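You operate a simulated robot arm through the tools that you are given. There is no shell and no other tool.

Carry out the task below with a simulated robot arm. There is one attempt and no reset: what you move stays moved.

## Task
Move the grey mat's board into bay TWO and the blue board onto that mat.
Fine: cream deck off for the change, on again after, so that TWO lights.

It is judged by the outcome, as a careful person would: the job done as asked, and still so three seconds after it is handed in. It fails if anything else is knocked over, pushed out of place, dropped, spilled or broken.

## Robot
A 7-joint arm with a two-finger parallel gripper, fixed in place. Base frame: the origin is on the floor under the middle of its stand, x ahead of it, y to its left, z up; the work surface is at about z = 80. Units: cm, rad, N and s.
It reaches about 137.2 cm from its shoulder. Its first joint turns from -2.601 to 2.601 rad. Payload 3.43 kg.
The TCP is the grasp point between the finger pads, 3 cm short of the fingertips. In the tool frame z runs along the fingers and y along their closing line. Largest opening 9.4 cm; finger width 2.8, thickness 1; the body of the gripper, 5 by 9.6 cm, starts 5.5 cm behind the TCP.
Orientation is told as [roll, pitch, yaw] about the base's x, y, z axes, in that order, counted from this pose: with the fingers straight down and closing along the base's y, the tool's x points along the base's -x, its y along +y and its z along -z.

## Interface
- The arm moves only by the tool arm_command. Its argument "commands" is a list that holds one entry, the list of rows, each a list of 7 numbers: the gripper command, from -1 (shut) to 1 (fully open), values between in proportion, then the shift along the tool's x, y, z in cm, then the turn, a rotation vector about the tool's x, y, z in rad. In form: [[[hand, x, y, z, ax, ay, az], ...]]. A call has 1 to 20 rows; each row is the pose to reach, as a shift and turn from the pose commanded when the call began, along the tool's axes at that moment. Each row takes 0.2 s and may step no farther than 5 cm and 0.15 rad from the row before; otherwise, or with a gripper value out of range, the whole call is refused. A pose out of reach is approached as far as the arm can. The call stops where the force on the tool passes 40 N (or 10 N more than at its start, if that is more) or the arm is blocked; 0.2 s more then pass. Each finger travels about 4.5 cm/s and halts on what it meets, pressing with about 41 N; the grip force reading is that of the motor and also rises with nothing between the fingers. The clock runs only during rows and for 0.2 s after the last one: add rows that repeat a pose to give the fingers time. The reply holds the time, the measured pose of the TCP, the force on the tool along the base axes, the opening and the grip force, in the units named above and with some noise, with the torque about the TCP (base axes, N m) and any sound that the robot's microphone picked up.
- Cameras (640 x 400 px; columns grow to the right, rows downward): "scene" is fixed at [22.18, -64.89, 154.38]; the picture's right is [0.48, -0.88, 0.00], its down [-0.68, -0.37, -0.63] and it looks along [0.55, 0.30, -0.78] (base axes); focal length 326 px, centre (320, 200). "wrist" rides on the gripper at [7.6, 1.4, -10.2] in the tool frame; the picture's right is [-0.18, 0.98, 0.00], its down [-0.75, -0.14, -0.64] and it looks along [-0.63, -0.12, 0.77] (tool axes); focal length 243 px, centre (320, 200). There is no depth. A picture from a camera that has moved, and an enlarged one, comes with that camera's place and axes in the base frame and with its lens.
- capture(camera): a new picture of that camera. It takes no simulated time.
- enlarge(camera, box): a new picture of the part [left, top, right, bottom] of that camera's present view, enlarged. It takes no simulated time.
- close_job(): hands the job in; it is judged then, once.

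Places have to be worked out from the pictures, the camera data and where the tool is seen. Open the gripper and draw the arm clear of the work before you hand the job in, unless the task says otherwise.

The tools are called after ">>>" by a JSON object that holds its "op" and its "data". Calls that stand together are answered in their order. arm_command: Moves the arm, as the interface text tells. Its arguments: {"type":"object","properties":{"commands":{"type":"array"}},"required":["commands"]} The other tools are called the same way: capture (camera) takes a picture; enlarge (camera, box) takes an enlarged picture of a part of a camera's view; close_job () hands the job in.

At the start:

```text
time_s: 0.0
ee_pos: [72.73, -66.88, 114.33]
tcp_rot: [0.0, 0.001, 0.0]
force: [0.0, 0.0, 0.0]
torque: [0.04, 0.02, 0.0]
finger_gap: 9.37
grasp_force: 0.1
```

scene: 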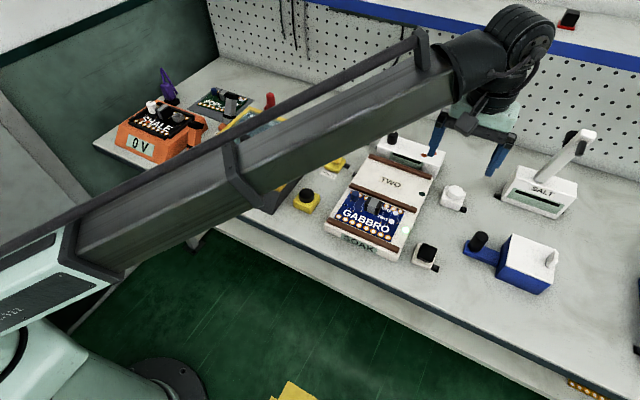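
wrist: 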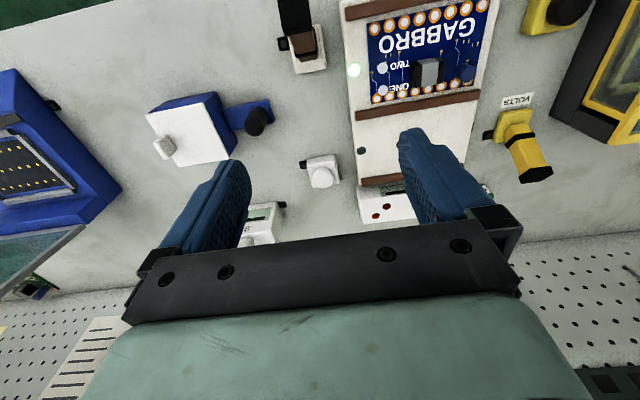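

I'll start by looking closely at the scene from both cameras to identify the mats, boards, decks and switches.

>>> {"op": "enlarge", "data": {"camera": "scene", "box": [280, 120, 480, 270]}}

>>> {"op": "enlarge", "data": {"camera": "scene", "box": [90, 50, 330, 200]}}

>>> {"op": "enlarge", "data": {"camera": "scene", "box": [430, 100, 640, 400]}}

>>> {"op": "enlarge", "data": {"camera": "wrist", "box": [0, 0, 640, 300]}}

```text
2.67 times, centred on (380, 195) of scene
camera zoom: at [22.18, -64.89, 154.38], right [0.48, -0.88, 0.0], down [-0.68, -0.37, -0.63], along [0.55, 0.3, -0.78], focal length 870 px, centre (160, 213)
```

zoom: 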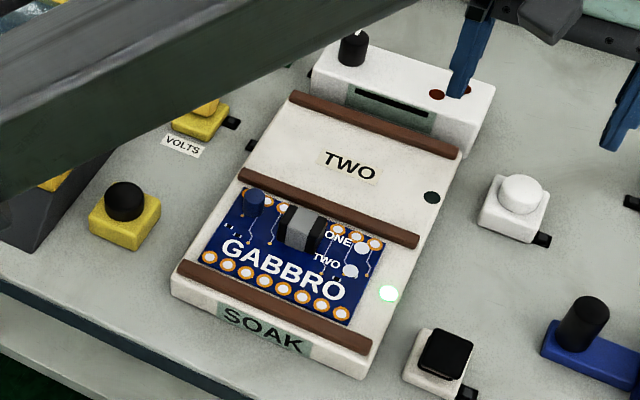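

```text
2.67 times, centred on (210, 125) of scene
camera zoom: at [22.18, -64.89, 154.38], right [0.48, -0.88, 0.0], down [-0.68, -0.37, -0.63], along [0.55, 0.3, -0.78], focal length 870 px, centre (613, 400)
```

zoom: 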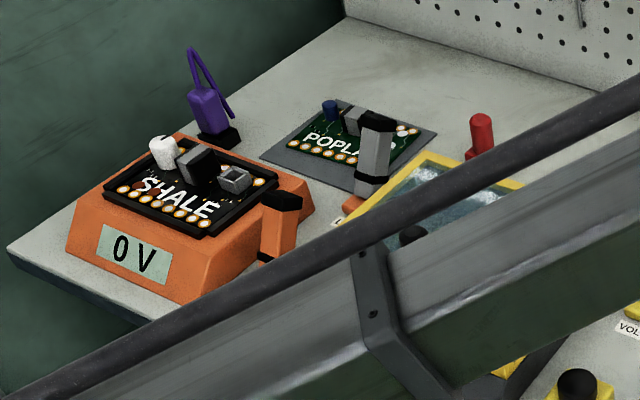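

```text
1.33 times, centred on (535, 250) of scene
camera zoom: at [22.18, -64.89, 154.38], right [0.48, -0.88, 0.0], down [-0.68, -0.37, -0.63], along [0.55, 0.3, -0.78], focal length 435 px, centre (33, 133)
```

zoom: 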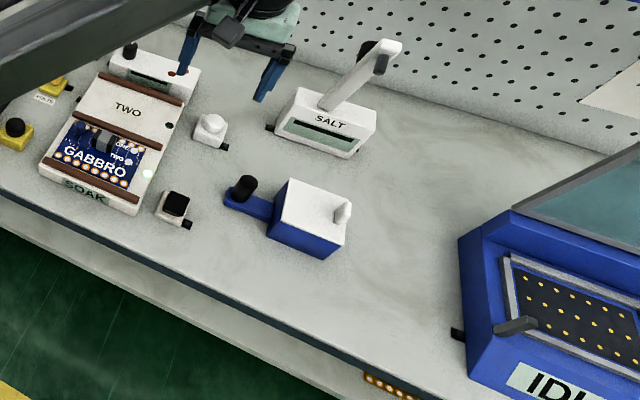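

```text
1.00 times, centred on (320, 150) of wrist (not enlarged: the box is as wide or as high as the picture)
camera zoom: at [65.16, -65.44, 124.69], right [0.18, 0.98, 0.0], down [0.75, -0.14, 0.64], along [0.63, -0.12, -0.77], focal length 243 px, centre (320, 250)
```

zoom: 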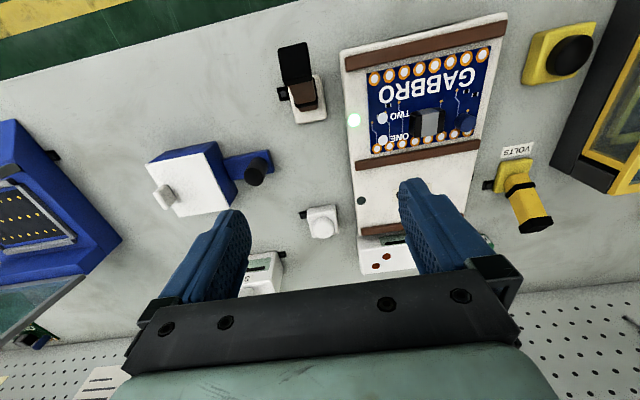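

The scene shows a cream deck with bay ONE (holding blue GABBRO, lamp lit) and empty bay TWO, while POPLAR sits on a grey mat to the far left. I'll move the wrist camera back so it frames the deck and the controls around it.

>>> {"op": "arm_command", "data": {"commands": [[[1, 3, 4, 0, 0, 0, 0], [1, 6, 8, 0, 0, 0, 0], [1, 9, 12, 0, 0, 0, 0], [1, 12, 16, 0, 0, 0, 0], [1, 15, 20, 0, 0, 0, 0], [1, 15, 20, 0, 0, 0, 0]]]}}

>>> {"op": "capture", "data": {"camera": "wrist"}}

>>> {"op": "capture", "data": {"camera": "scene"}}

```text
time_s: 1.4
ee_pos: [57.88, -46.72, 114.15]
tcp_rot: [-0.005, -0.01, 0.001]
force: [0.4, 0.6, -0.7]
torque: [0.0, 0.01, 0.01]
finger_gap: 9.38
grasp_force: 0.0
out of reach, approached as far as the arm can: row 5, 6
```

```text
taken
camera wrist: at [50.23, -45.23, 124.21], right [0.18, 0.98, -0.01], down [0.75, -0.14, 0.65], along [0.64, -0.12, -0.76], focal length 243 px, centre (320, 200)
```

wrist: 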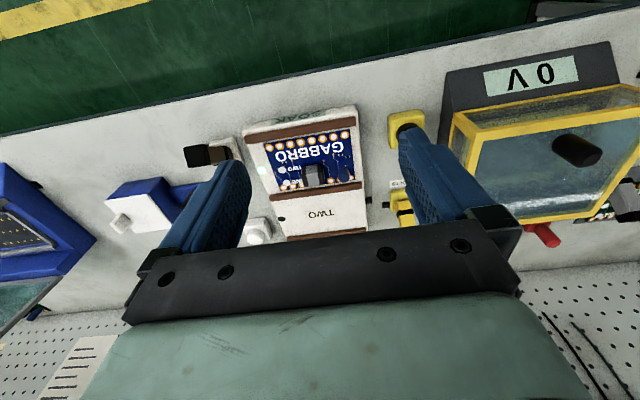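

```text
taken
```

scene: 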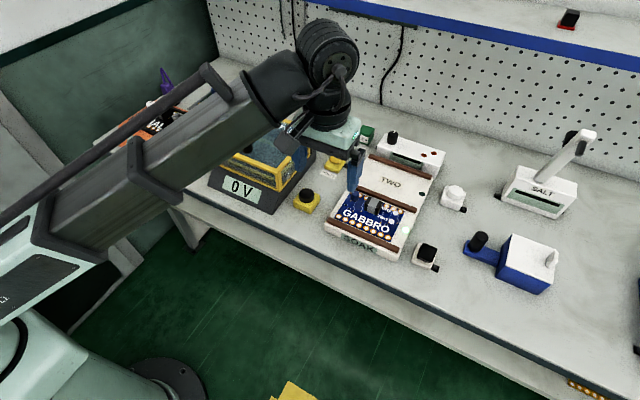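

The wrist view shows the deck and the controls on both sides. I'll enlarge several parts to read labels and understand which switch belongs to the deck.

>>> {"op": "enlarge", "data": {"camera": "wrist", "box": [170, 90, 450, 260]}}

>>> {"op": "enlarge", "data": {"camera": "wrist", "box": [380, 30, 640, 260]}}

>>> {"op": "enlarge", "data": {"camera": "scene", "box": [280, 100, 560, 290]}}

```text
2.29 times, centred on (310, 175) of wrist
camera zoom: at [50.23, -45.23, 124.21], right [0.18, 0.98, -0.01], down [0.75, -0.14, 0.65], along [0.64, -0.12, -0.76], focal length 555 px, centre (343, 257)
```

zoom: 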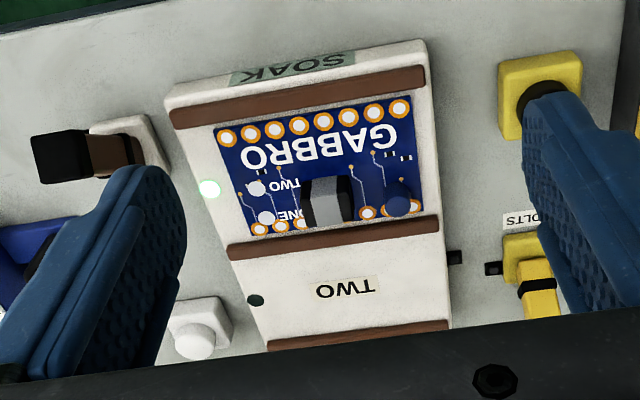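

```text
1.74 times, centred on (510, 145) of wrist
camera zoom: at [50.23, -45.23, 124.21], right [0.18, 0.98, -0.01], down [0.75, -0.14, 0.65], along [0.64, -0.12, -0.76], focal length 422 px, centre (-10, 296)
```

zoom: 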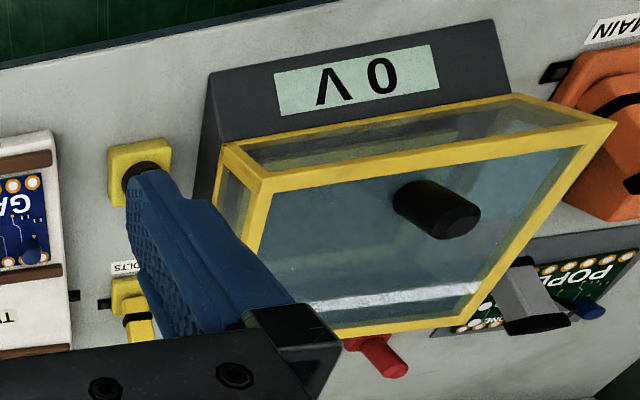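

```text
2.11 times, centred on (420, 195) of scene
camera zoom: at [22.18, -64.89, 154.38], right [0.48, -0.88, 0.0], down [-0.68, -0.37, -0.63], along [0.55, 0.3, -0.78], focal length 687 px, centre (110, 210)
```

zoom: 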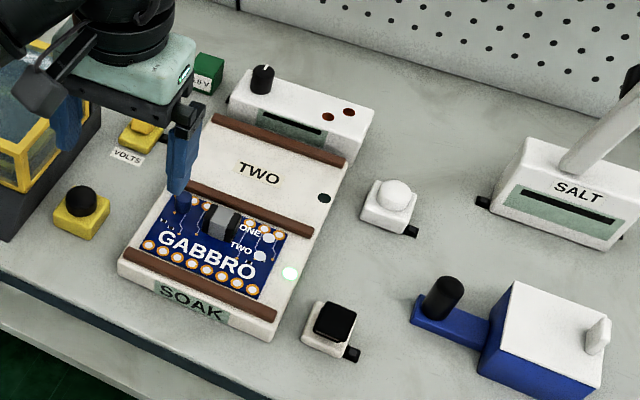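

The control stubs hint at which control belongs to which unit. Next I'll swing the camera over to the left side to inspect the grey mat, POPLAR, and the units around it.

>>> {"op": "arm_command", "data": {"commands": [[[1, -4, 3, -1, 0, 0, 0], [1, -8, 6, -2, 0, 0, 0], [1, -11, 9.5, -3, 0, 0, 0], [1, -13, 14, -4, 0, 0, 0], [1, -13, 18.5, -4, 0, 0, 0], [1, -13, 23, -4, 0, 0, 0], [1, -13, 27.5, -4, 0, 0, 0], [1, -13, 32, -4, 0, 0, 0], [1, -13, 36.5, -4, 0, 0, 0], [1, -13, 41, -4, 0, 0, 0], [1, -13, 45.5, -4, 0, 0, 0], [1, -13, 50, -4, 0, 0, 0], [1, -13, 54.5, -4, 0, 0, 0], [1, -13, 59, -4, 0, 0, 0], [1, -13, 63, -4, 0, 0, 0], [1, -13, 63, -4, 0, 0, 0]]]}}

>>> {"op": "capture", "data": {"camera": "wrist"}}

>>> {"op": "capture", "data": {"camera": "scene"}}

```text
refused: row 1 steps farther than a row can; nothing moved
```

```text
taken
camera wrist: at [50.23, -45.23, 124.21], right [0.18, 0.98, -0.01], down [0.75, -0.14, 0.65], along [0.64, -0.12, -0.76], focal length 243 px, centre (320, 200)
```

wrist: 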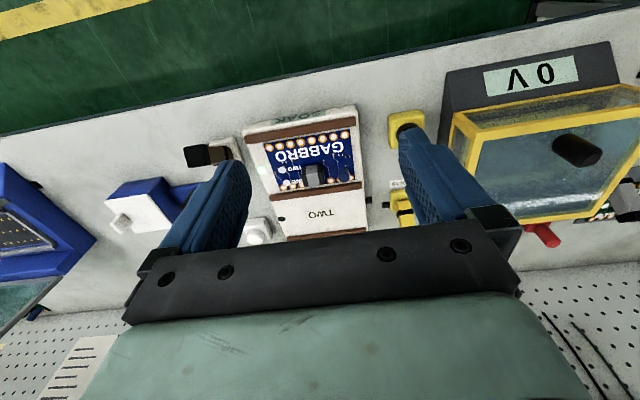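

```text
taken
```

scene: 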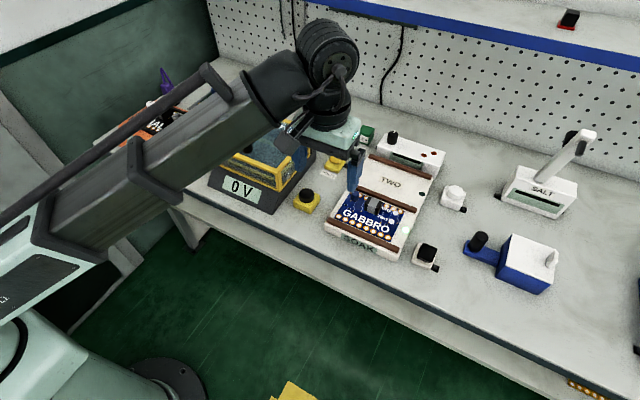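

The step of the first row was slightly over 5 cm, so nothing moved. I'll resend it with smaller steps toward the left side.

>>> {"op": "arm_command", "data": {"commands": [[[1, -3.5, 3, -1, 0, 0, 0], [1, -7, 6, -2, 0, 0, 0], [1, -10, 9.5, -3, 0, 0, 0], [1, -12, 13.5, -4, 0, 0, 0], [1, -13, 18, -4, 0, 0, 0], [1, -13, 22.5, -4, 0, 0, 0], [1, -13, 27, -4, 0, 0, 0], [1, -13, 31.5, -4, 0, 0, 0], [1, -13, 36, -4, 0, 0, 0], [1, -13, 40.5, -4, 0, 0, 0], [1, -13, 45, -4, 0, 0, 0], [1, -13, 49.5, -4, 0, 0, 0], [1, -13, 54, -4, 0, 0, 0], [1, -13, 58.5, -4, 0, 0, 0], [1, -13, 63, -4, 0, 0, 0], [1, -13, 63, -4, 0, 0, 0]]]}}

>>> {"op": "capture", "data": {"camera": "wrist"}}

>>> {"op": "capture", "data": {"camera": "scene"}}

```text
time_s: 1.9
ee_pos: [62.63, -43.32, 114.79]
tcp_rot: [-0.01, -0.009, 0.017]
force: [9.0, -1.0, -9.0]
torque: [-0.11, 0.25, -0.06]
finger_gap: 9.4
grasp_force: 0.1
out of reach, approached as far as the arm can: row 1, 2
stopped in row 2: the force on the tool passed its limit at 76 N (the readings are from after the stop); the commanded pose is now the measured one
```

```text
taken
camera wrist: at [54.95, -41.93, 124.85], right [0.17, 0.99, -0.01], down [0.75, -0.12, 0.65], along [0.64, -0.12, -0.76], focal length 243 px, centre (320, 200)
```

wrist: 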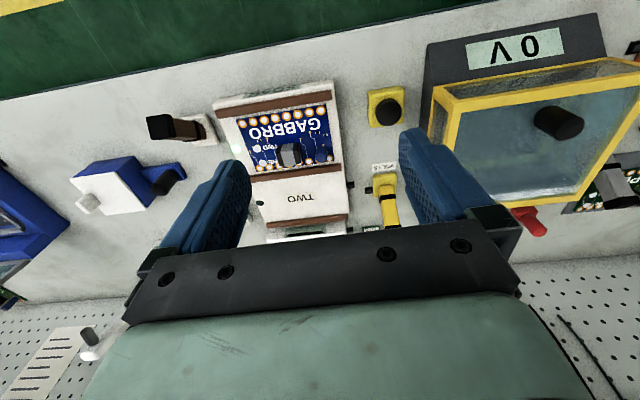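

```text
taken
```

scene: 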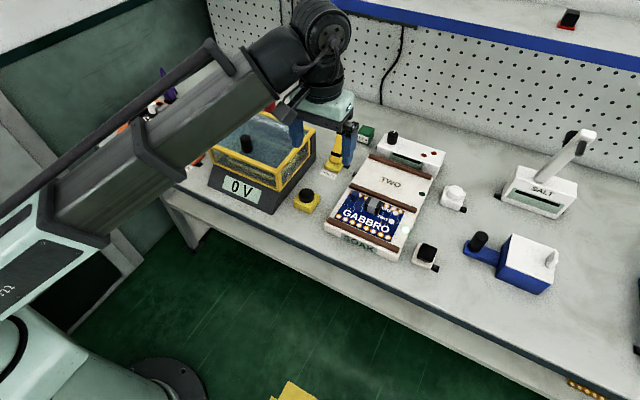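

The stop came at an awkward near-base pose (the arm seems to have a minimum radius), and nothing seems displaced. I'll first move outward and up, then continue left along a larger-radius arc.

>>> {"op": "arm_command", "data": {"commands": [[[1, -2.5, 0, -1, 0, 0, 0], [1, -5.5, 0, -2.5, 0, 0, 0], [1, -9, 0, -4, 0, 0, 0], [1, -13, 0, -6, 0, 0, 0], [1, -17, 0, -7, 0, 0, 0], [1, -17, 0, -7, 0, 0, 0]]]}}

>>> {"op": "capture", "data": {"camera": "scene"}}

```text
time_s: 2.4
ee_pos: [66.04, -43.26, 116.15]
tcp_rot: [-0.015, -0.014, 0.023]
force: [5.9, -0.1, -7.2]
torque: [-0.08, 0.02, -0.04]
finger_gap: 9.39
grasp_force: 0.1
stopped in row 2: the force on the tool passed its limit at 44 N (the readings are from after the stop); the commanded pose is now the measured one
```

```text
taken
```

scene: 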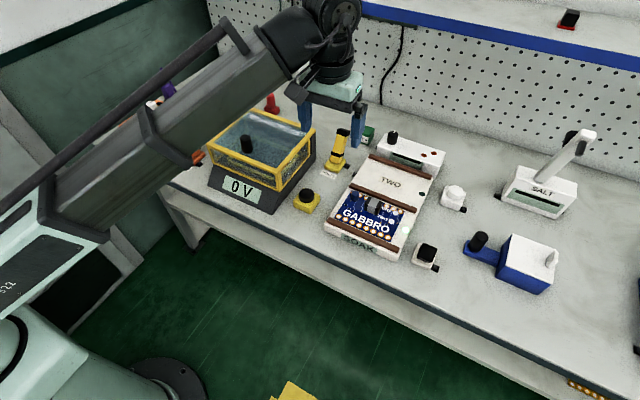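

The force spikes look dynamic (fast joint motion near a folded configuration), as the gripper is in free air. I'll continue outward with gentle steps.

>>> {"op": "arm_command", "data": {"commands": [[[1, -0.5, 0, -0.2, 0, 0, 0], [1, -1.5, 0, -0.5, 0, 0, 0], [1, -3, 0, -1, 0, 0, 0], [1, -4.5, 0, -1.5, 0, 0, 0], [1, -6, 0, -2, 0, 0, 0], [1, -7.5, 0, -2.5, 0, 0, 0], [1, -9, 0, -3, 0, 0, 0], [1, -10.5, 0, -3.5, 0, 0, 0], [1, -12, 0, -4, 0, 0, 0], [1, -12, 0, -4, 0, 0, 0]]]}}

>>> {"op": "capture", "data": {"camera": "wrist"}}

```text
time_s: 3.8
ee_pos: [72.74, -43.11, 118.5]
tcp_rot: [-0.015, -0.017, 0.026]
force: [6.1, -0.6, -8.9]
torque: [-0.05, -0.02, -0.02]
finger_gap: 9.39
grasp_force: 0.1
stopped in row 6: the force on the tool passed its limit at 41 N (the readings are from after the stop); the commanded pose is now the measured one
```

```text
taken
camera wrist: at [65.07, -41.76, 128.65], right [0.16, 0.99, -0.01], down [0.75, -0.11, 0.66], along [0.65, -0.11, -0.75], focal length 243 px, centre (320, 200)
```

wrist: 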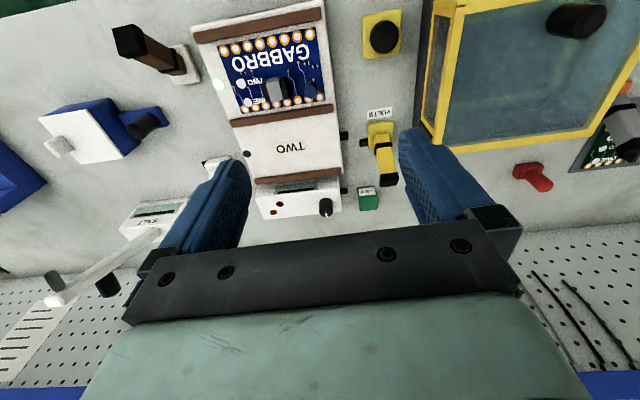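

I'll hold still for a couple of rows to see whether the residual force is real or only dynamic.

>>> {"op": "arm_command", "data": {"commands": [[[1, 0, 0, 0, 0, 0, 0], [1, 0, 0, 0, 0, 0, 0], [1, 0, 0, 0, 0, 0, 0]]]}}

>>> {"op": "capture", "data": {"camera": "scene"}}

```text
time_s: 4.5
ee_pos: [72.81, -43.16, 118.66]
tcp_rot: [-0.014, -0.013, 0.024]
force: [8.1, -3.8, -18.0]
torque: [0.12, -0.43, 0.13]
finger_gap: 9.37
grasp_force: 0.0
```

```text
taken
```

scene: 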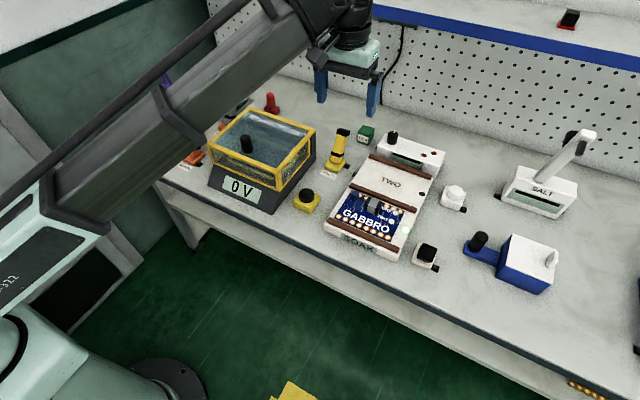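

The reading changed while holding still, which could be oscillation. I'll hold again and compare.

>>> {"op": "arm_command", "data": {"commands": [[[1, 0, 0, 0, 0, 0, 0], [1, 0, 0, 0, 0, 0, 0], [1, 0, 0, 0, 0, 0, 0], [1, 0, 0, 0, 0, 0, 0], [1, 0, 0, 0, 0, 0, 0]]]}}

>>> {"op": "arm_command", "data": {"commands": [[[1, 0, 0, 0, 0, 0, 0]]]}}

```text
time_s: 5.8
ee_pos: [72.8, -43.18, 118.51]
tcp_rot: [-0.014, -0.015, 0.023]
force: [8.8, -6.2, -21.9]
torque: [0.33, -0.67, 0.3]
finger_gap: 9.41
grasp_force: 0.1
```

```text
time_s: 6.2
ee_pos: [72.82, -43.16, 118.56]
tcp_rot: [-0.014, -0.015, 0.026]
force: [8.8, -6.3, -21.8]
torque: [0.25, -0.66, 0.28]
finger_gap: 9.38
grasp_force: 0.0
```

The steady force's line of action passes through the wrist-camera position, so the camera is pressing against the arm's own forearm (too folded and high). I'll move radially outward and a bit lower to relieve this.

>>> {"op": "arm_command", "data": {"commands": [[[1, -1, -0.6, 0.5, 0, 0, 0], [1, -2, -1.2, 1.5, 0, 0, 0], [1, -4, -2.4, 3, 0, 0, 0], [1, -6, -3.6, 4, 0, 0, 0], [1, -8, -4.8, 5, 0, 0, 0], [1, -10, -6, 6, 0, 0, 0], [1, -12, -7, 7, 0, 0, 0], [1, -12, -7, 7, 0, 0, 0], [1, -12, -7, 7, 0, 0, 0]]]}}

>>> {"op": "capture", "data": {"camera": "scene"}}

>>> {"op": "capture", "data": {"camera": "wrist"}}

```text
time_s: 8.2
ee_pos: [85.06, -50.0, 111.78]
tcp_rot: [-0.014, -0.014, 0.026]
force: [0.2, 0.0, -0.3]
torque: [-0.04, 0.03, -0.03]
finger_gap: 9.41
grasp_force: 0.0
```

```text
taken
```

scene: 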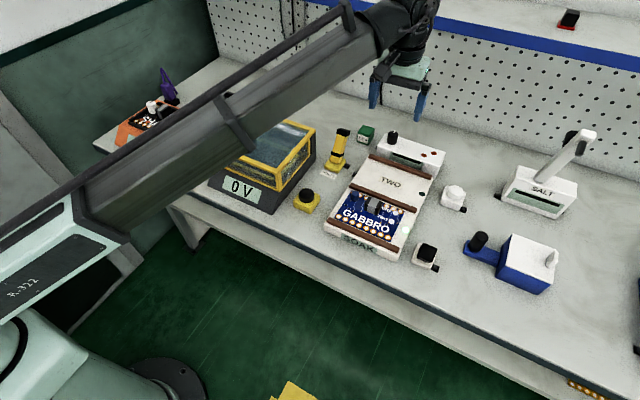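

```text
taken
camera wrist: at [77.37, -48.56, 121.9], right [0.16, 0.99, -0.01], down [0.75, -0.11, 0.65], along [0.64, -0.11, -0.76], focal length 243 px, centre (320, 200)
```

wrist: 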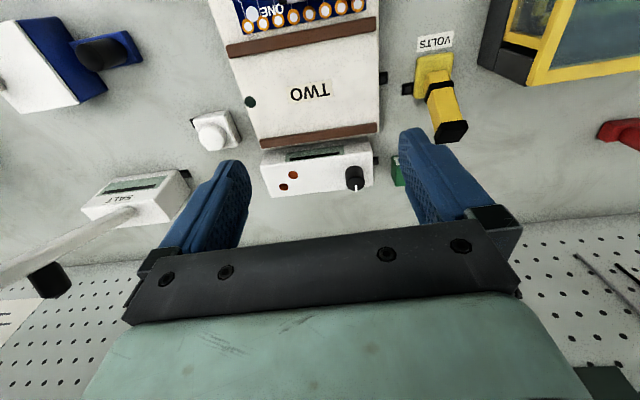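

The contact is gone and everything stands where it was. I'll enlarge the now unobstructed deck area and the rear box for label detail.

>>> {"op": "enlarge", "data": {"camera": "scene", "box": [290, 115, 450, 215]}}

>>> {"op": "enlarge", "data": {"camera": "wrist", "box": [160, 0, 480, 200]}}

>>> {"op": "enlarge", "data": {"camera": "scene", "box": [400, 170, 600, 300]}}

>>> {"op": "enlarge", "data": {"camera": "scene", "box": [90, 50, 330, 220]}}

```text
4.00 times, centred on (370, 165) of scene
camera zoom: at [22.18, -64.89, 154.38], right [0.48, -0.88, 0.0], down [-0.68, -0.37, -0.63], along [0.55, 0.3, -0.78], focal length 1305 px, centre (120, 340)
```

zoom: 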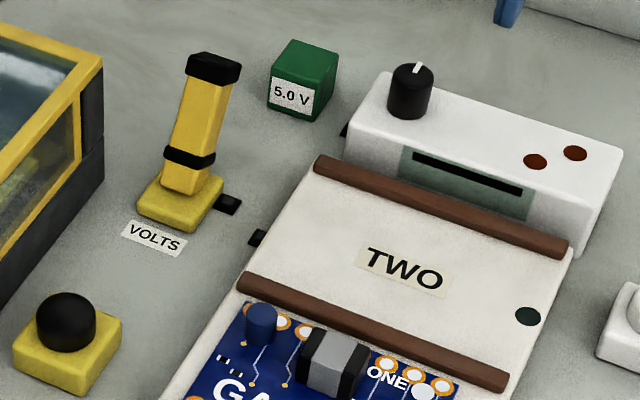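

```text
2.00 times, centred on (320, 100) of wrist
camera zoom: at [77.37, -48.56, 121.9], right [0.16, 0.99, -0.01], down [0.75, -0.11, 0.65], along [0.64, -0.11, -0.76], focal length 485 px, centre (320, 400)
```

zoom: 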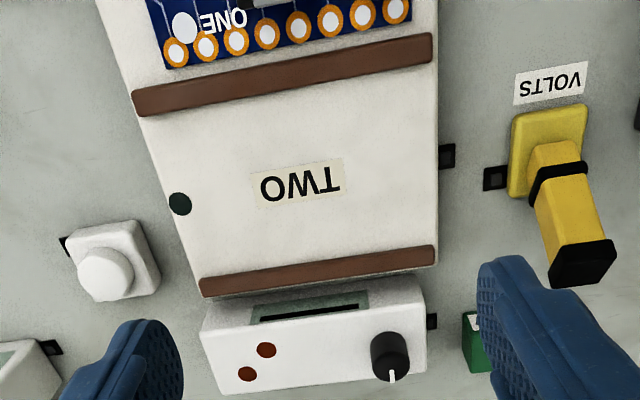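

```text
3.08 times, centred on (500, 235) of scene
camera zoom: at [22.18, -64.89, 154.38], right [0.48, -0.88, 0.0], down [-0.68, -0.37, -0.63], along [0.55, 0.3, -0.78], focal length 1004 px, centre (-234, 92)
```

zoom: 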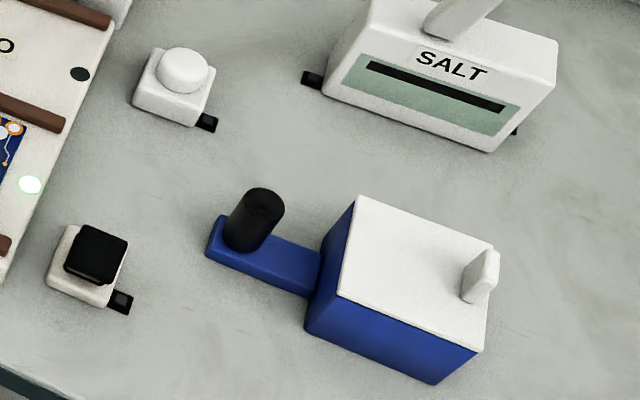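

```text
2.35 times, centred on (210, 135) of scene
camera zoom: at [22.18, -64.89, 154.38], right [0.48, -0.88, 0.0], down [-0.68, -0.37, -0.63], along [0.55, 0.3, -0.78], focal length 768 px, centre (579, 353)
```

zoom: 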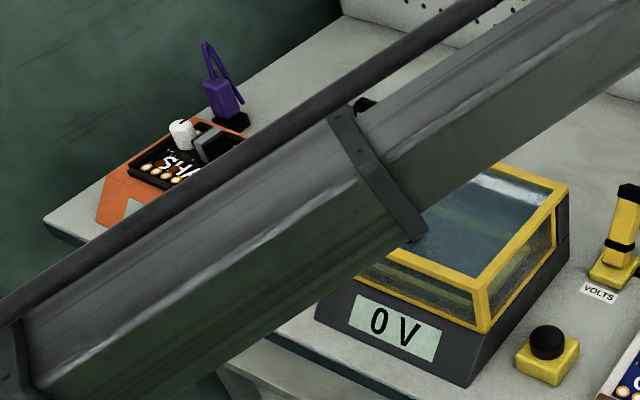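

The stubs look like connector ports (deck's port faces the VOLTS lever's port; the white button's port faces SALT). I need more views, so I'll swing along a large-radius arc to the left, levelling the tool as I go, to look at the grey mat.

>>> {"op": "arm_command", "data": {"commands": [[[1, -1, 2, 0, -0.004, 0.004, 0.006], [1, -2.2, 5.5, 0, -0.007, 0.007, 0.012], [1, -3.6, 9.5, 0, -0.014, 0.014, 0.026], [1, -5, 13.7, 0, -0.014, 0.014, 0.026], [1, -6.4, 18, 0, -0.014, 0.014, 0.026], [1, -7.8, 22.3, 0, -0.014, 0.014, 0.026], [1, -9, 26.6, 0, -0.014, 0.014, 0.026], [1, -10, 31, 0, -0.014, 0.014, 0.026], [1, -11, 35.5, 0, -0.014, 0.014, 0.026], [1, -11.5, 40, 0, -0.014, 0.014, 0.026], [1, -11.5, 44.5, 0, -0.014, 0.014, 0.026], [1, -11.5, 49, 0, -0.014, 0.014, 0.026], [1, -11.5, 53.5, 0, -0.014, 0.014, 0.026], [1, -11.5, 58, 0, -0.014, 0.014, 0.026], [1, -11.5, 62, 0, -0.014, 0.014, 0.026], [1, -11.5, 64, 0, -0.014, 0.014, 0.026], [1, -11.5, 64, 0, -0.014, 0.014, 0.026]]]}}

>>> {"op": "capture", "data": {"camera": "wrist"}}

>>> {"op": "capture", "data": {"camera": "scene"}}

```text
time_s: 11.8
ee_pos: [94.9, 14.2, 111.12]
tcp_rot: [0.0, 0.001, -0.002]
force: [-0.2, 0.3, -0.4]
torque: [0.02, 0.03, 0.01]
finger_gap: 9.43
grasp_force: 0.0
```

```text
taken
camera wrist: at [87.45, 15.67, 121.35], right [0.19, 0.98, 0.0], down [0.75, -0.14, 0.64], along [0.63, -0.12, -0.77], focal length 243 px, centre (320, 200)
```

wrist: 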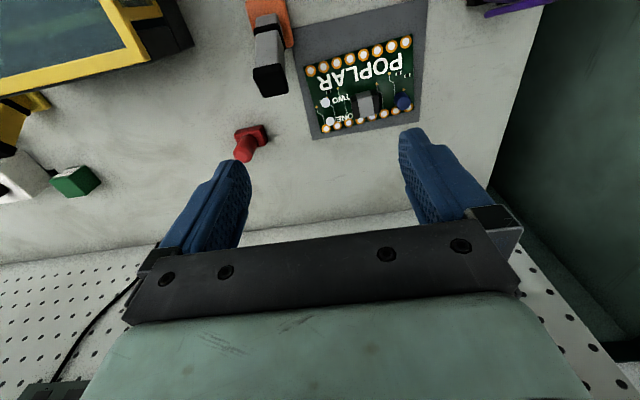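

```text
taken
```

scene: 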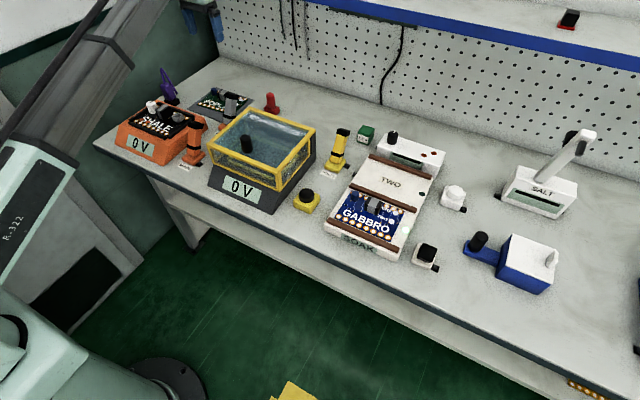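

Now the whole bench is visible in the scene view and POPLAR is clearly on the grey mat. I'll enlarge these areas to read the details and locate the ports.

>>> {"op": "enlarge", "data": {"camera": "scene", "box": [90, 60, 250, 190]}}

>>> {"op": "enlarge", "data": {"camera": "scene", "box": [180, 80, 340, 220]}}

>>> {"op": "enlarge", "data": {"camera": "wrist", "box": [220, 0, 460, 170]}}

>>> {"op": "enlarge", "data": {"camera": "scene", "box": [280, 110, 440, 270]}}

>>> {"op": "enlarge", "data": {"camera": "scene", "box": [540, 260, 640, 400]}}

```text
3.08 times, centred on (170, 125) of scene
camera zoom: at [22.18, -64.89, 154.38], right [0.48, -0.88, 0.0], down [-0.68, -0.37, -0.63], along [0.55, 0.3, -0.78], focal length 1004 px, centre (782, 431)
```

zoom: 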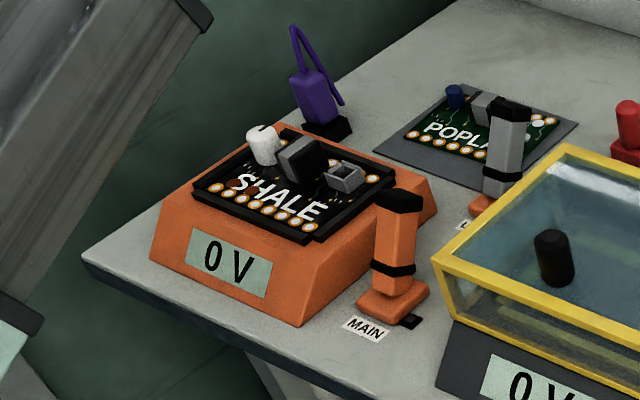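

```text
2.86 times, centred on (260, 150) of scene
camera zoom: at [22.18, -64.89, 154.38], right [0.48, -0.88, 0.0], down [-0.68, -0.37, -0.63], along [0.55, 0.3, -0.78], focal length 932 px, centre (491, 343)
```

zoom: 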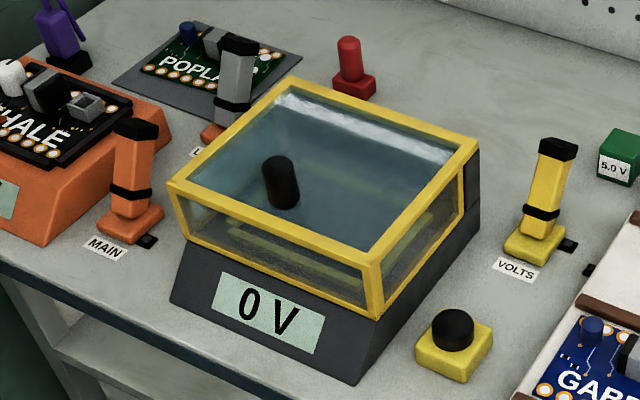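

```text
2.35 times, centred on (340, 85) of wrist
camera zoom: at [87.45, 15.67, 121.35], right [0.19, 0.98, 0.0], down [0.75, -0.14, 0.64], along [0.63, -0.12, -0.77], focal length 571 px, centre (273, 471)
```

zoom: 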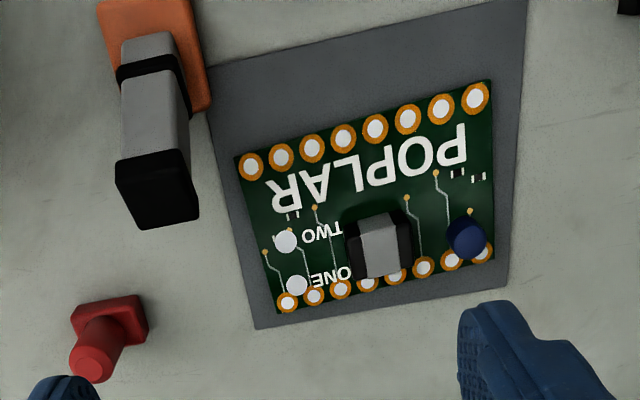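

```text
2.50 times, centred on (360, 190) of scene
camera zoom: at [22.18, -64.89, 154.38], right [0.48, -0.88, 0.0], down [-0.68, -0.37, -0.63], along [0.55, 0.3, -0.78], focal length 816 px, centre (220, 225)
```

zoom: 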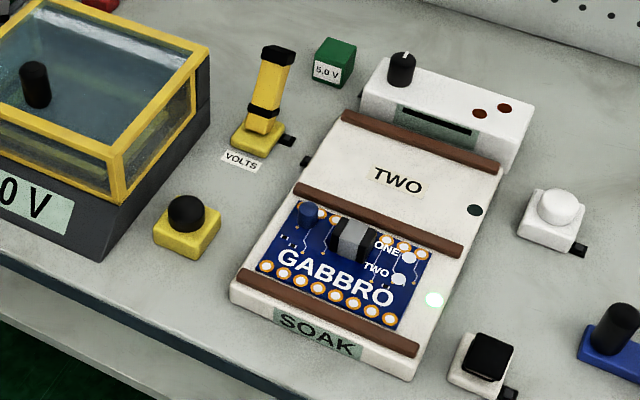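

```text
2.86 times, centred on (590, 330) of scene
camera zoom: at [22.18, -64.89, 154.38], right [0.48, -0.88, 0.0], down [-0.68, -0.37, -0.63], along [0.55, 0.3, -0.78], focal length 932 px, centre (-451, -171)
```

zoom: 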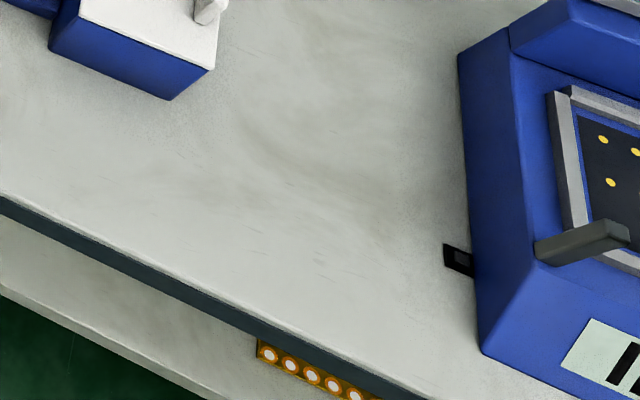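

I see levers labelled MAIN, VOLTS and one starting with "L…", plus a cream-based lever and a cream button by the deck. I'll zoom hard on each of the controls, ports and labels to work out what drives the deck.

>>> {"op": "enlarge", "data": {"camera": "scene", "box": [315, 120, 375, 185]}}

>>> {"op": "enlarge", "data": {"camera": "scene", "box": [405, 230, 465, 275]}}

>>> {"op": "enlarge", "data": {"camera": "scene", "box": [430, 175, 520, 225]}}

>>> {"op": "enlarge", "data": {"camera": "scene", "box": [190, 85, 260, 140]}}

>>> {"op": "enlarge", "data": {"camera": "scene", "box": [490, 120, 610, 220]}}

>>> {"op": "enlarge", "data": {"camera": "scene", "box": [320, 190, 420, 265]}}

```text
6.15 times, centred on (345, 152) of scene
camera zoom: at [22.18, -64.89, 154.38], right [0.48, -0.88, 0.0], down [-0.68, -0.37, -0.63], along [0.55, 0.3, -0.78], focal length 2008 px, centre (166, 492)
```

zoom: 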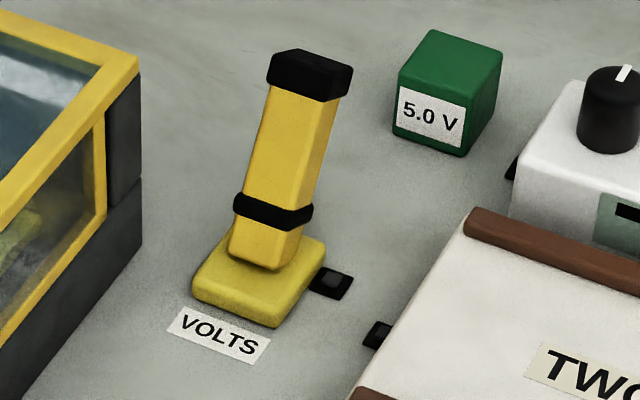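

```text
8.89 times, centred on (435, 252) of scene
camera zoom: at [22.18, -64.89, 154.38], right [0.48, -0.88, 0.0], down [-0.68, -0.37, -0.63], along [0.55, 0.3, -0.78], focal length 2900 px, centre (-702, -267)
```

zoom: 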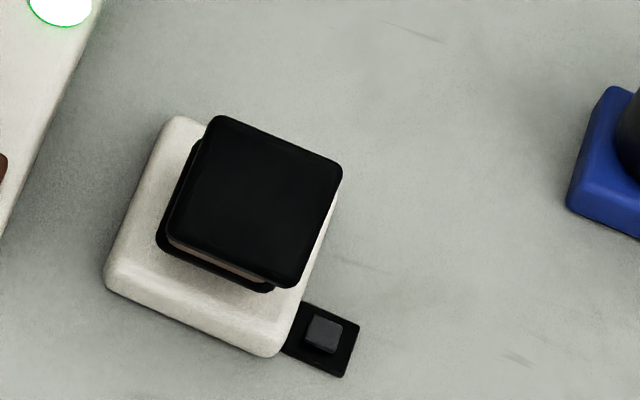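

```text
7.11 times, centred on (475, 200) of scene
camera zoom: at [22.18, -64.89, 154.38], right [0.48, -0.88, 0.0], down [-0.68, -0.37, -0.63], along [0.55, 0.3, -0.78], focal length 2320 px, centre (-782, 200)
```

zoom: 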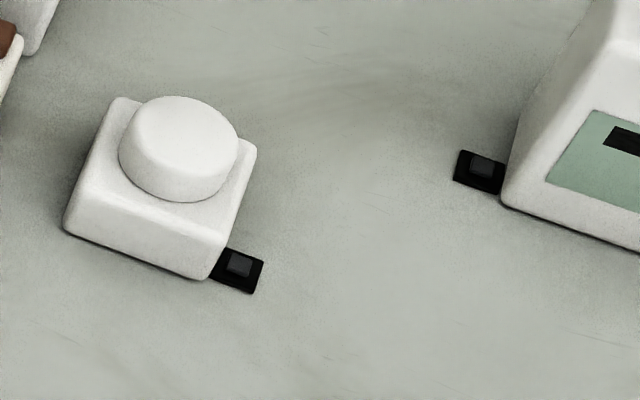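

```text
7.27 times, centred on (225, 112) of scene
camera zoom: at [22.18, -64.89, 154.38], right [0.48, -0.88, 0.0], down [-0.68, -0.37, -0.63], along [0.55, 0.3, -0.78], focal length 2372 px, centre (1011, 836)
```

zoom: 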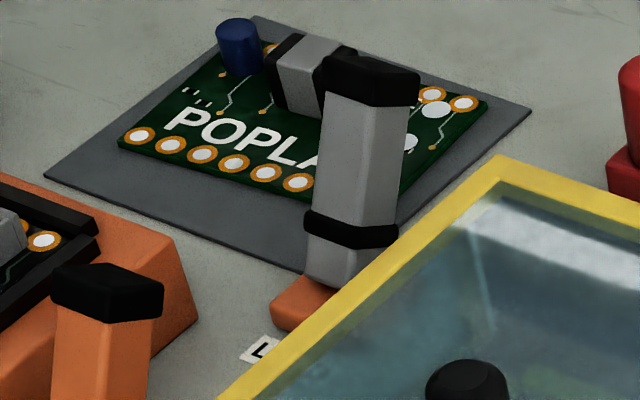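

```text
4.00 times, centred on (550, 170) of scene
camera zoom: at [22.18, -64.89, 154.38], right [0.48, -0.88, 0.0], down [-0.68, -0.37, -0.63], along [0.55, 0.3, -0.78], focal length 1305 px, centre (-600, 320)
```

zoom: 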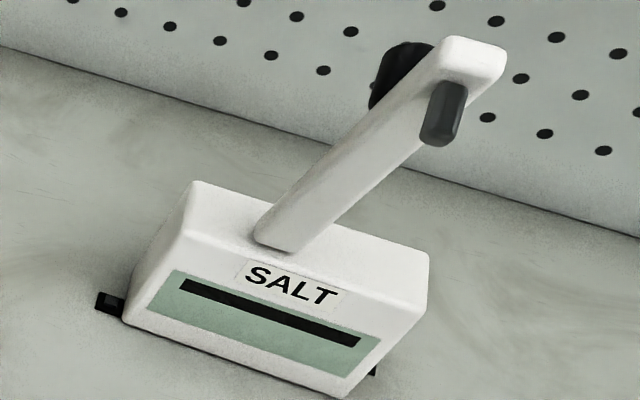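

```text
5.33 times, centred on (370, 228) of scene
camera zoom: at [22.18, -64.89, 154.38], right [0.48, -0.88, 0.0], down [-0.68, -0.37, -0.63], along [0.55, 0.3, -0.78], focal length 1740 px, centre (53, 53)
```

zoom: 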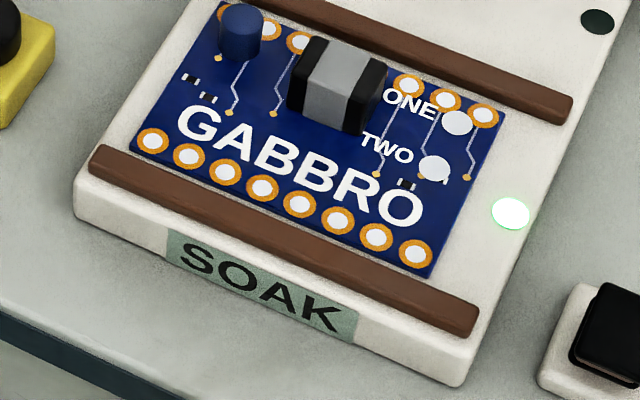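

The grommets just take cables under the bench; the cream-based lever with the brown handle (matching the cream deck with brown rails, and tipped the opposite way from the levers of units reading 0 V) is evidently the deck's switch. While I'm here I'll lower the camera over POPLAR to measure it precisely.

>>> {"op": "arm_command", "data": {"commands": [[[1, -1, 2, 2, 0, 0, 0], [1, -2, 4, 5, 0, 0, 0], [1, -3.1, 5.8, 8, 0, 0, 0], [1, -3.1, 5.8, 10.5, 0, 0, 0], [1, -3.1, 5.8, 12, 0, 0, 0], [1, -3.1, 5.8, 13, 0, 0, 0], [1, -3.1, 5.8, 13, 0, 0, 0]]]}}

>>> {"op": "capture", "data": {"camera": "wrist"}}

>>> {"op": "enlarge", "data": {"camera": "wrist", "box": [200, 0, 440, 180]}}

```text
time_s: 13.3
ee_pos: [98.13, 19.9, 97.99]
tcp_rot: [0.001, 0.002, -0.003]
force: [0.1, -0.4, 0.2]
torque: [-0.03, 0.01, -0.06]
finger_gap: 9.38
grasp_force: 0.0
```

```text
taken
camera wrist: at [90.61, 21.5, 108.3], right [0.19, 0.98, 0.0], down [0.75, -0.14, 0.64], along [0.63, -0.12, -0.77], focal length 243 px, centre (320, 200)
```

wrist: 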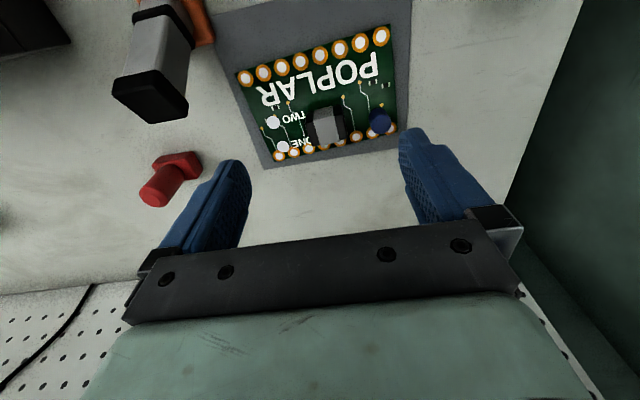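

```text
2.22 times, centred on (320, 90) of wrist
camera zoom: at [90.61, 21.5, 108.3], right [0.19, 0.98, 0.0], down [0.75, -0.14, 0.64], along [0.63, -0.12, -0.77], focal length 539 px, centre (320, 444)
```

zoom: 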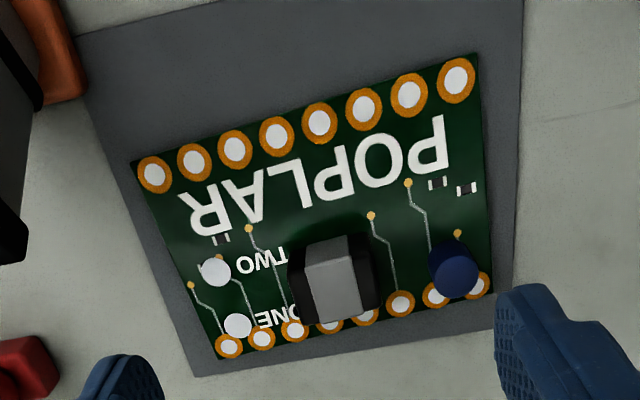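

POPLAR measures about 10.8 × 15.7 cm, centred near (99.7, 20.1) and yawed about 0.07 rad. Zooming closer on its grey/black block, which is the natural thing to grip.

>>> {"op": "enlarge", "data": {"camera": "wrist", "box": [290, 85, 410, 165]}}

>>> {"op": "enlarge", "data": {"camera": "scene", "box": [195, 75, 255, 120]}}

```text
5.00 times, centred on (350, 125) of wrist
camera zoom: at [90.61, 21.5, 108.3], right [0.19, 0.98, 0.0], down [0.75, -0.14, 0.64], along [0.63, -0.12, -0.77], focal length 1213 px, centre (170, 575)
```

zoom: 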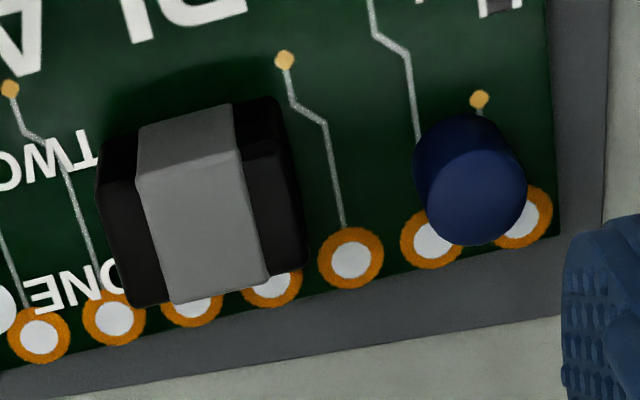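

```text
8.89 times, centred on (225, 98) of scene
camera zoom: at [22.18, -64.89, 154.38], right [0.48, -0.88, 0.0], down [-0.68, -0.37, -0.63], along [0.55, 0.3, -0.78], focal length 2900 px, centre (1164, 1111)
```

zoom: 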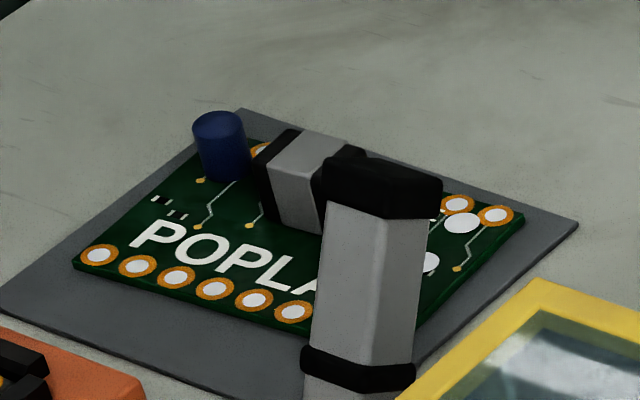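

POPLAR's block is about 2.7 × 4.1 × 2.6 cm centred near (101.5, 20.2), which suits gripping along y with the tool yawed ~0.07. Next I go back over the deck at safe height to measure GABBRO, bay TWO and the lever.

>>> {"op": "arm_command", "data": {"commands": [[[1, 0, 0, -3, 0, 0, 0], [1, 0, 0, -7, 0, 0, 0], [1, 0, -1.5, -11, 0, 0, 0], [1, 0, -5.5, -12, 0, 0, 0], [1, 0, -10, -12, 0, 0, 0], [1, 0, -14.7, -12, 0, 0, 0], [1, 0, -19.4, -12, 0, 0, 0], [1, 0, -24.1, -12, 0, 0, 0], [1, 0.5, -28.8, -12, 0, 0, 0], [1, 1, -33.5, -12, 0, 0, 0], [1, 1.8, -38.1, -12, 0, 0, 0], [1, 2.8, -42.7, -12, 0, 0, 0], [1, 4, -47.2, -12, 0, 0, 0], [1, 5.3, -51.7, -12, 0, 0, 0], [1, 6.7, -56, -12, 0, 0, 0], [1, 8, -60.3, -12, 0, 0, 0], [1, 9.3, -64.5, -12, 0, 0, 0], [1, 10.3, -68.5, -12, 0, 0, 0], [1, 10.6, -70.5, -12, 0, 0, 0], [1, 10.6, -70.5, -12, 0, 0, 0]]]}}

>>> {"op": "arm_command", "data": {"commands": [[[1, 1, -0.5, 2, 0, 0, 0], [1, 3, -1, 5, 0, 0, 0], [1, 5, -1.5, 8, 0, 0, 0], [1, 7, -2, 10.5, 0, 0, 0], [1, 8.5, -2, 12, 0, 0, 0], [1, 8.5, -2, 12, 0, 0, 0]]]}}

>>> {"op": "capture", "data": {"camera": "wrist"}}

```text
time_s: 17.6
ee_pos: [87.51, -50.63, 110.01]
tcp_rot: [-0.001, -0.001, -0.002]
force: [0.1, 0.4, 0.5]
torque: [0.01, 0.0, 0.01]
finger_gap: 9.4
grasp_force: 0.0
```

```text
time_s: 18.9
ee_pos: [79.01, -52.41, 98.24]
tcp_rot: [0.0, 0.0, -0.001]
force: [-0.3, 0.3, 0.8]
torque: [0.0, -0.01, -0.01]
finger_gap: 9.39
grasp_force: 0.2
```

```text
taken
camera wrist: at [71.47, -50.85, 108.4], right [0.19, 0.98, 0.0], down [0.75, -0.14, 0.64], along [0.63, -0.12, -0.77], focal length 243 px, centre (320, 200)
```

wrist: 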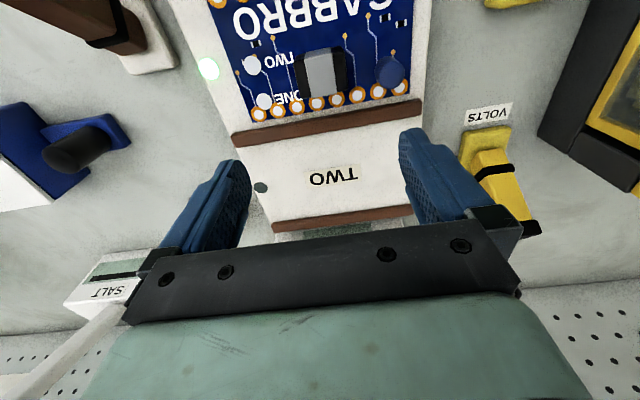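

I have a good view of the deck now. I'll enlarge in two parts to measure rails, bays and GABBRO.

>>> {"op": "enlarge", "data": {"camera": "wrist", "box": [190, 0, 440, 156]}}

>>> {"op": "enlarge", "data": {"camera": "wrist", "box": [210, 90, 440, 245]}}

>>> {"op": "enlarge", "data": {"camera": "wrist", "box": [60, 0, 240, 112]}}

```text
2.56 times, centred on (315, 78) of wrist
camera zoom: at [71.47, -50.85, 108.4], right [0.19, 0.98, 0.0], down [0.75, -0.14, 0.64], along [0.63, -0.12, -0.77], focal length 621 px, centre (333, 512)
```

zoom: 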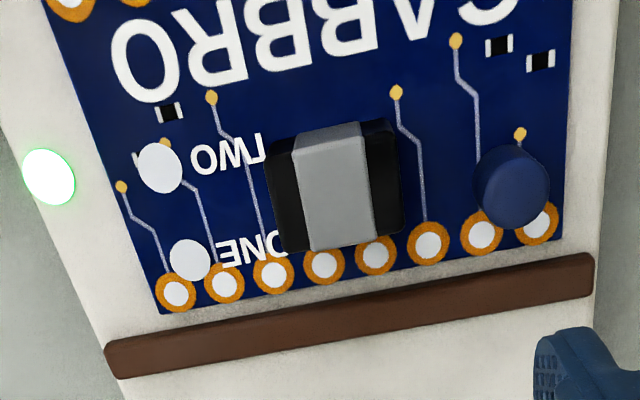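

```text
2.58 times, centred on (325, 168) of wrist
camera zoom: at [71.47, -50.85, 108.4], right [0.19, 0.98, 0.0], down [0.75, -0.14, 0.64], along [0.63, -0.12, -0.77], focal length 626 px, centre (307, 284)
```

zoom: 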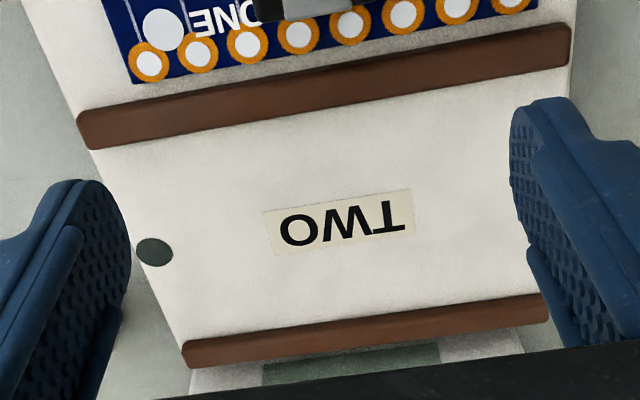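

```text
3.56 times, centred on (150, 56) of wrist
camera zoom: at [71.47, -50.85, 108.4], right [0.19, 0.98, 0.0], down [0.75, -0.14, 0.64], along [0.63, -0.12, -0.77], focal length 863 px, centre (924, 712)
```

zoom: 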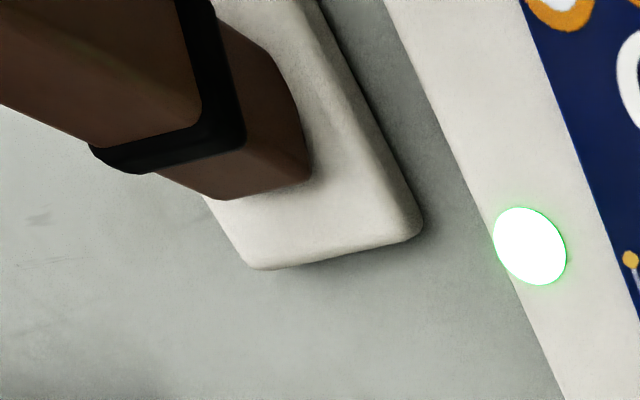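

The lever's handle is brown like the deck's rails, confirming it's the deck switch: base near (71, −68), cap tipped forward at about (66, −68.6, 89). Bay TWO is about 12.7 cm wide centred near (88.6, −51.7); GABBRO's block is near (76.4, −51.7). I'll close the fingers and move in front of the lever, at height first.

>>> {"op": "arm_command", "data": {"commands": [[[0.5, 2, -2, 0, 0, 0, 0], [0, 5, -5, 0, 0, 0, 0], [-0.5, 8.3, -8, 0, 0, 0, 0], [-1, 11.5, -11, 0, 0, 0, 0], [-1, 14.8, -13.5, 0, 0, 0, 0], [-1, 18, -15.5, 0, 0, 0, 0], [-1, 19.5, -16.1, 0, 0, 0, 0], [-1, 19.5, -16.1, 0, 0, 0, 0]]]}}

>>> {"op": "capture", "data": {"camera": "scene"}}

>>> {"op": "capture", "data": {"camera": "wrist"}}

```text
time_s: 20.8
ee_pos: [59.28, -68.62, 98.06]
tcp_rot: [0.0, -0.001, -0.002]
force: [-0.4, -0.8, 0.1]
torque: [0.02, -0.02, 0.02]
finger_gap: 0.01
grasp_force: 33.2
```

```text
taken
```

scene: 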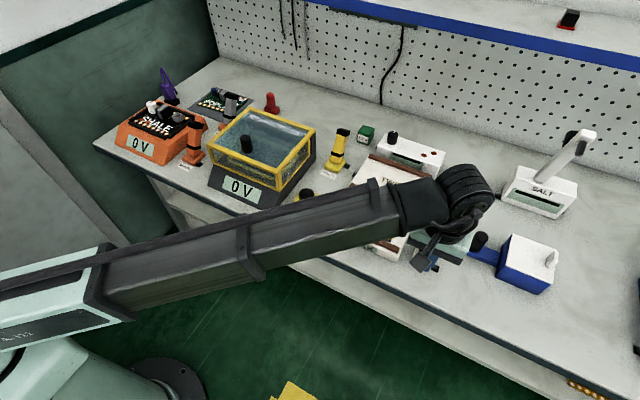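

```text
taken
camera wrist: at [51.74, -67.14, 108.3], right [0.19, 0.98, 0.0], down [0.75, -0.14, 0.64], along [0.63, -0.12, -0.77], focal length 243 px, centre (320, 200)
```

wrist: 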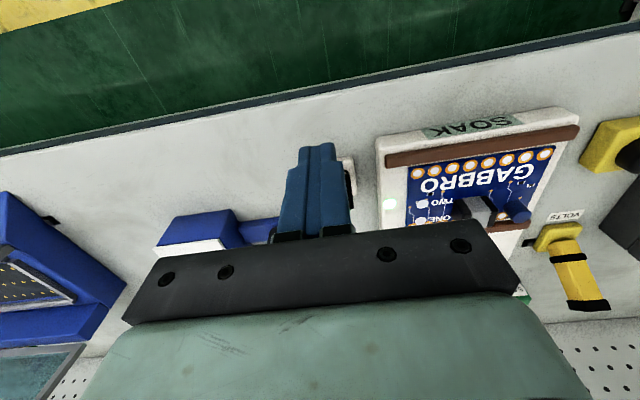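

The fingers are lined up in front of the lever (it's hidden directly behind them). I'll check that spot enlarged before descending.

>>> {"op": "enlarge", "data": {"camera": "wrist", "box": [260, 120, 420, 240]}}

```text
3.33 times, centred on (340, 180) of wrist
camera zoom: at [51.74, -67.14, 108.3], right [0.19, 0.98, 0.0], down [0.75, -0.14, 0.64], along [0.63, -0.12, -0.77], focal length 809 px, centre (253, 267)
```

zoom: 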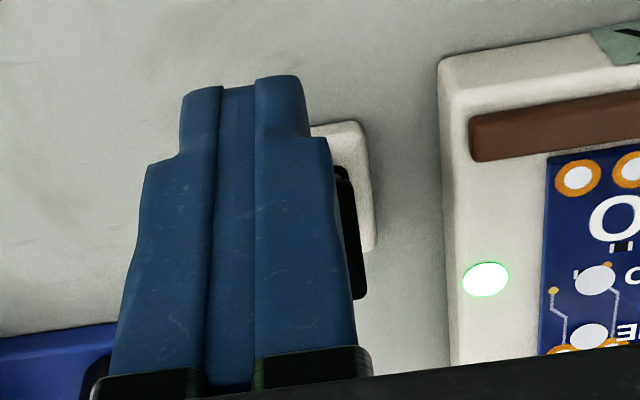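

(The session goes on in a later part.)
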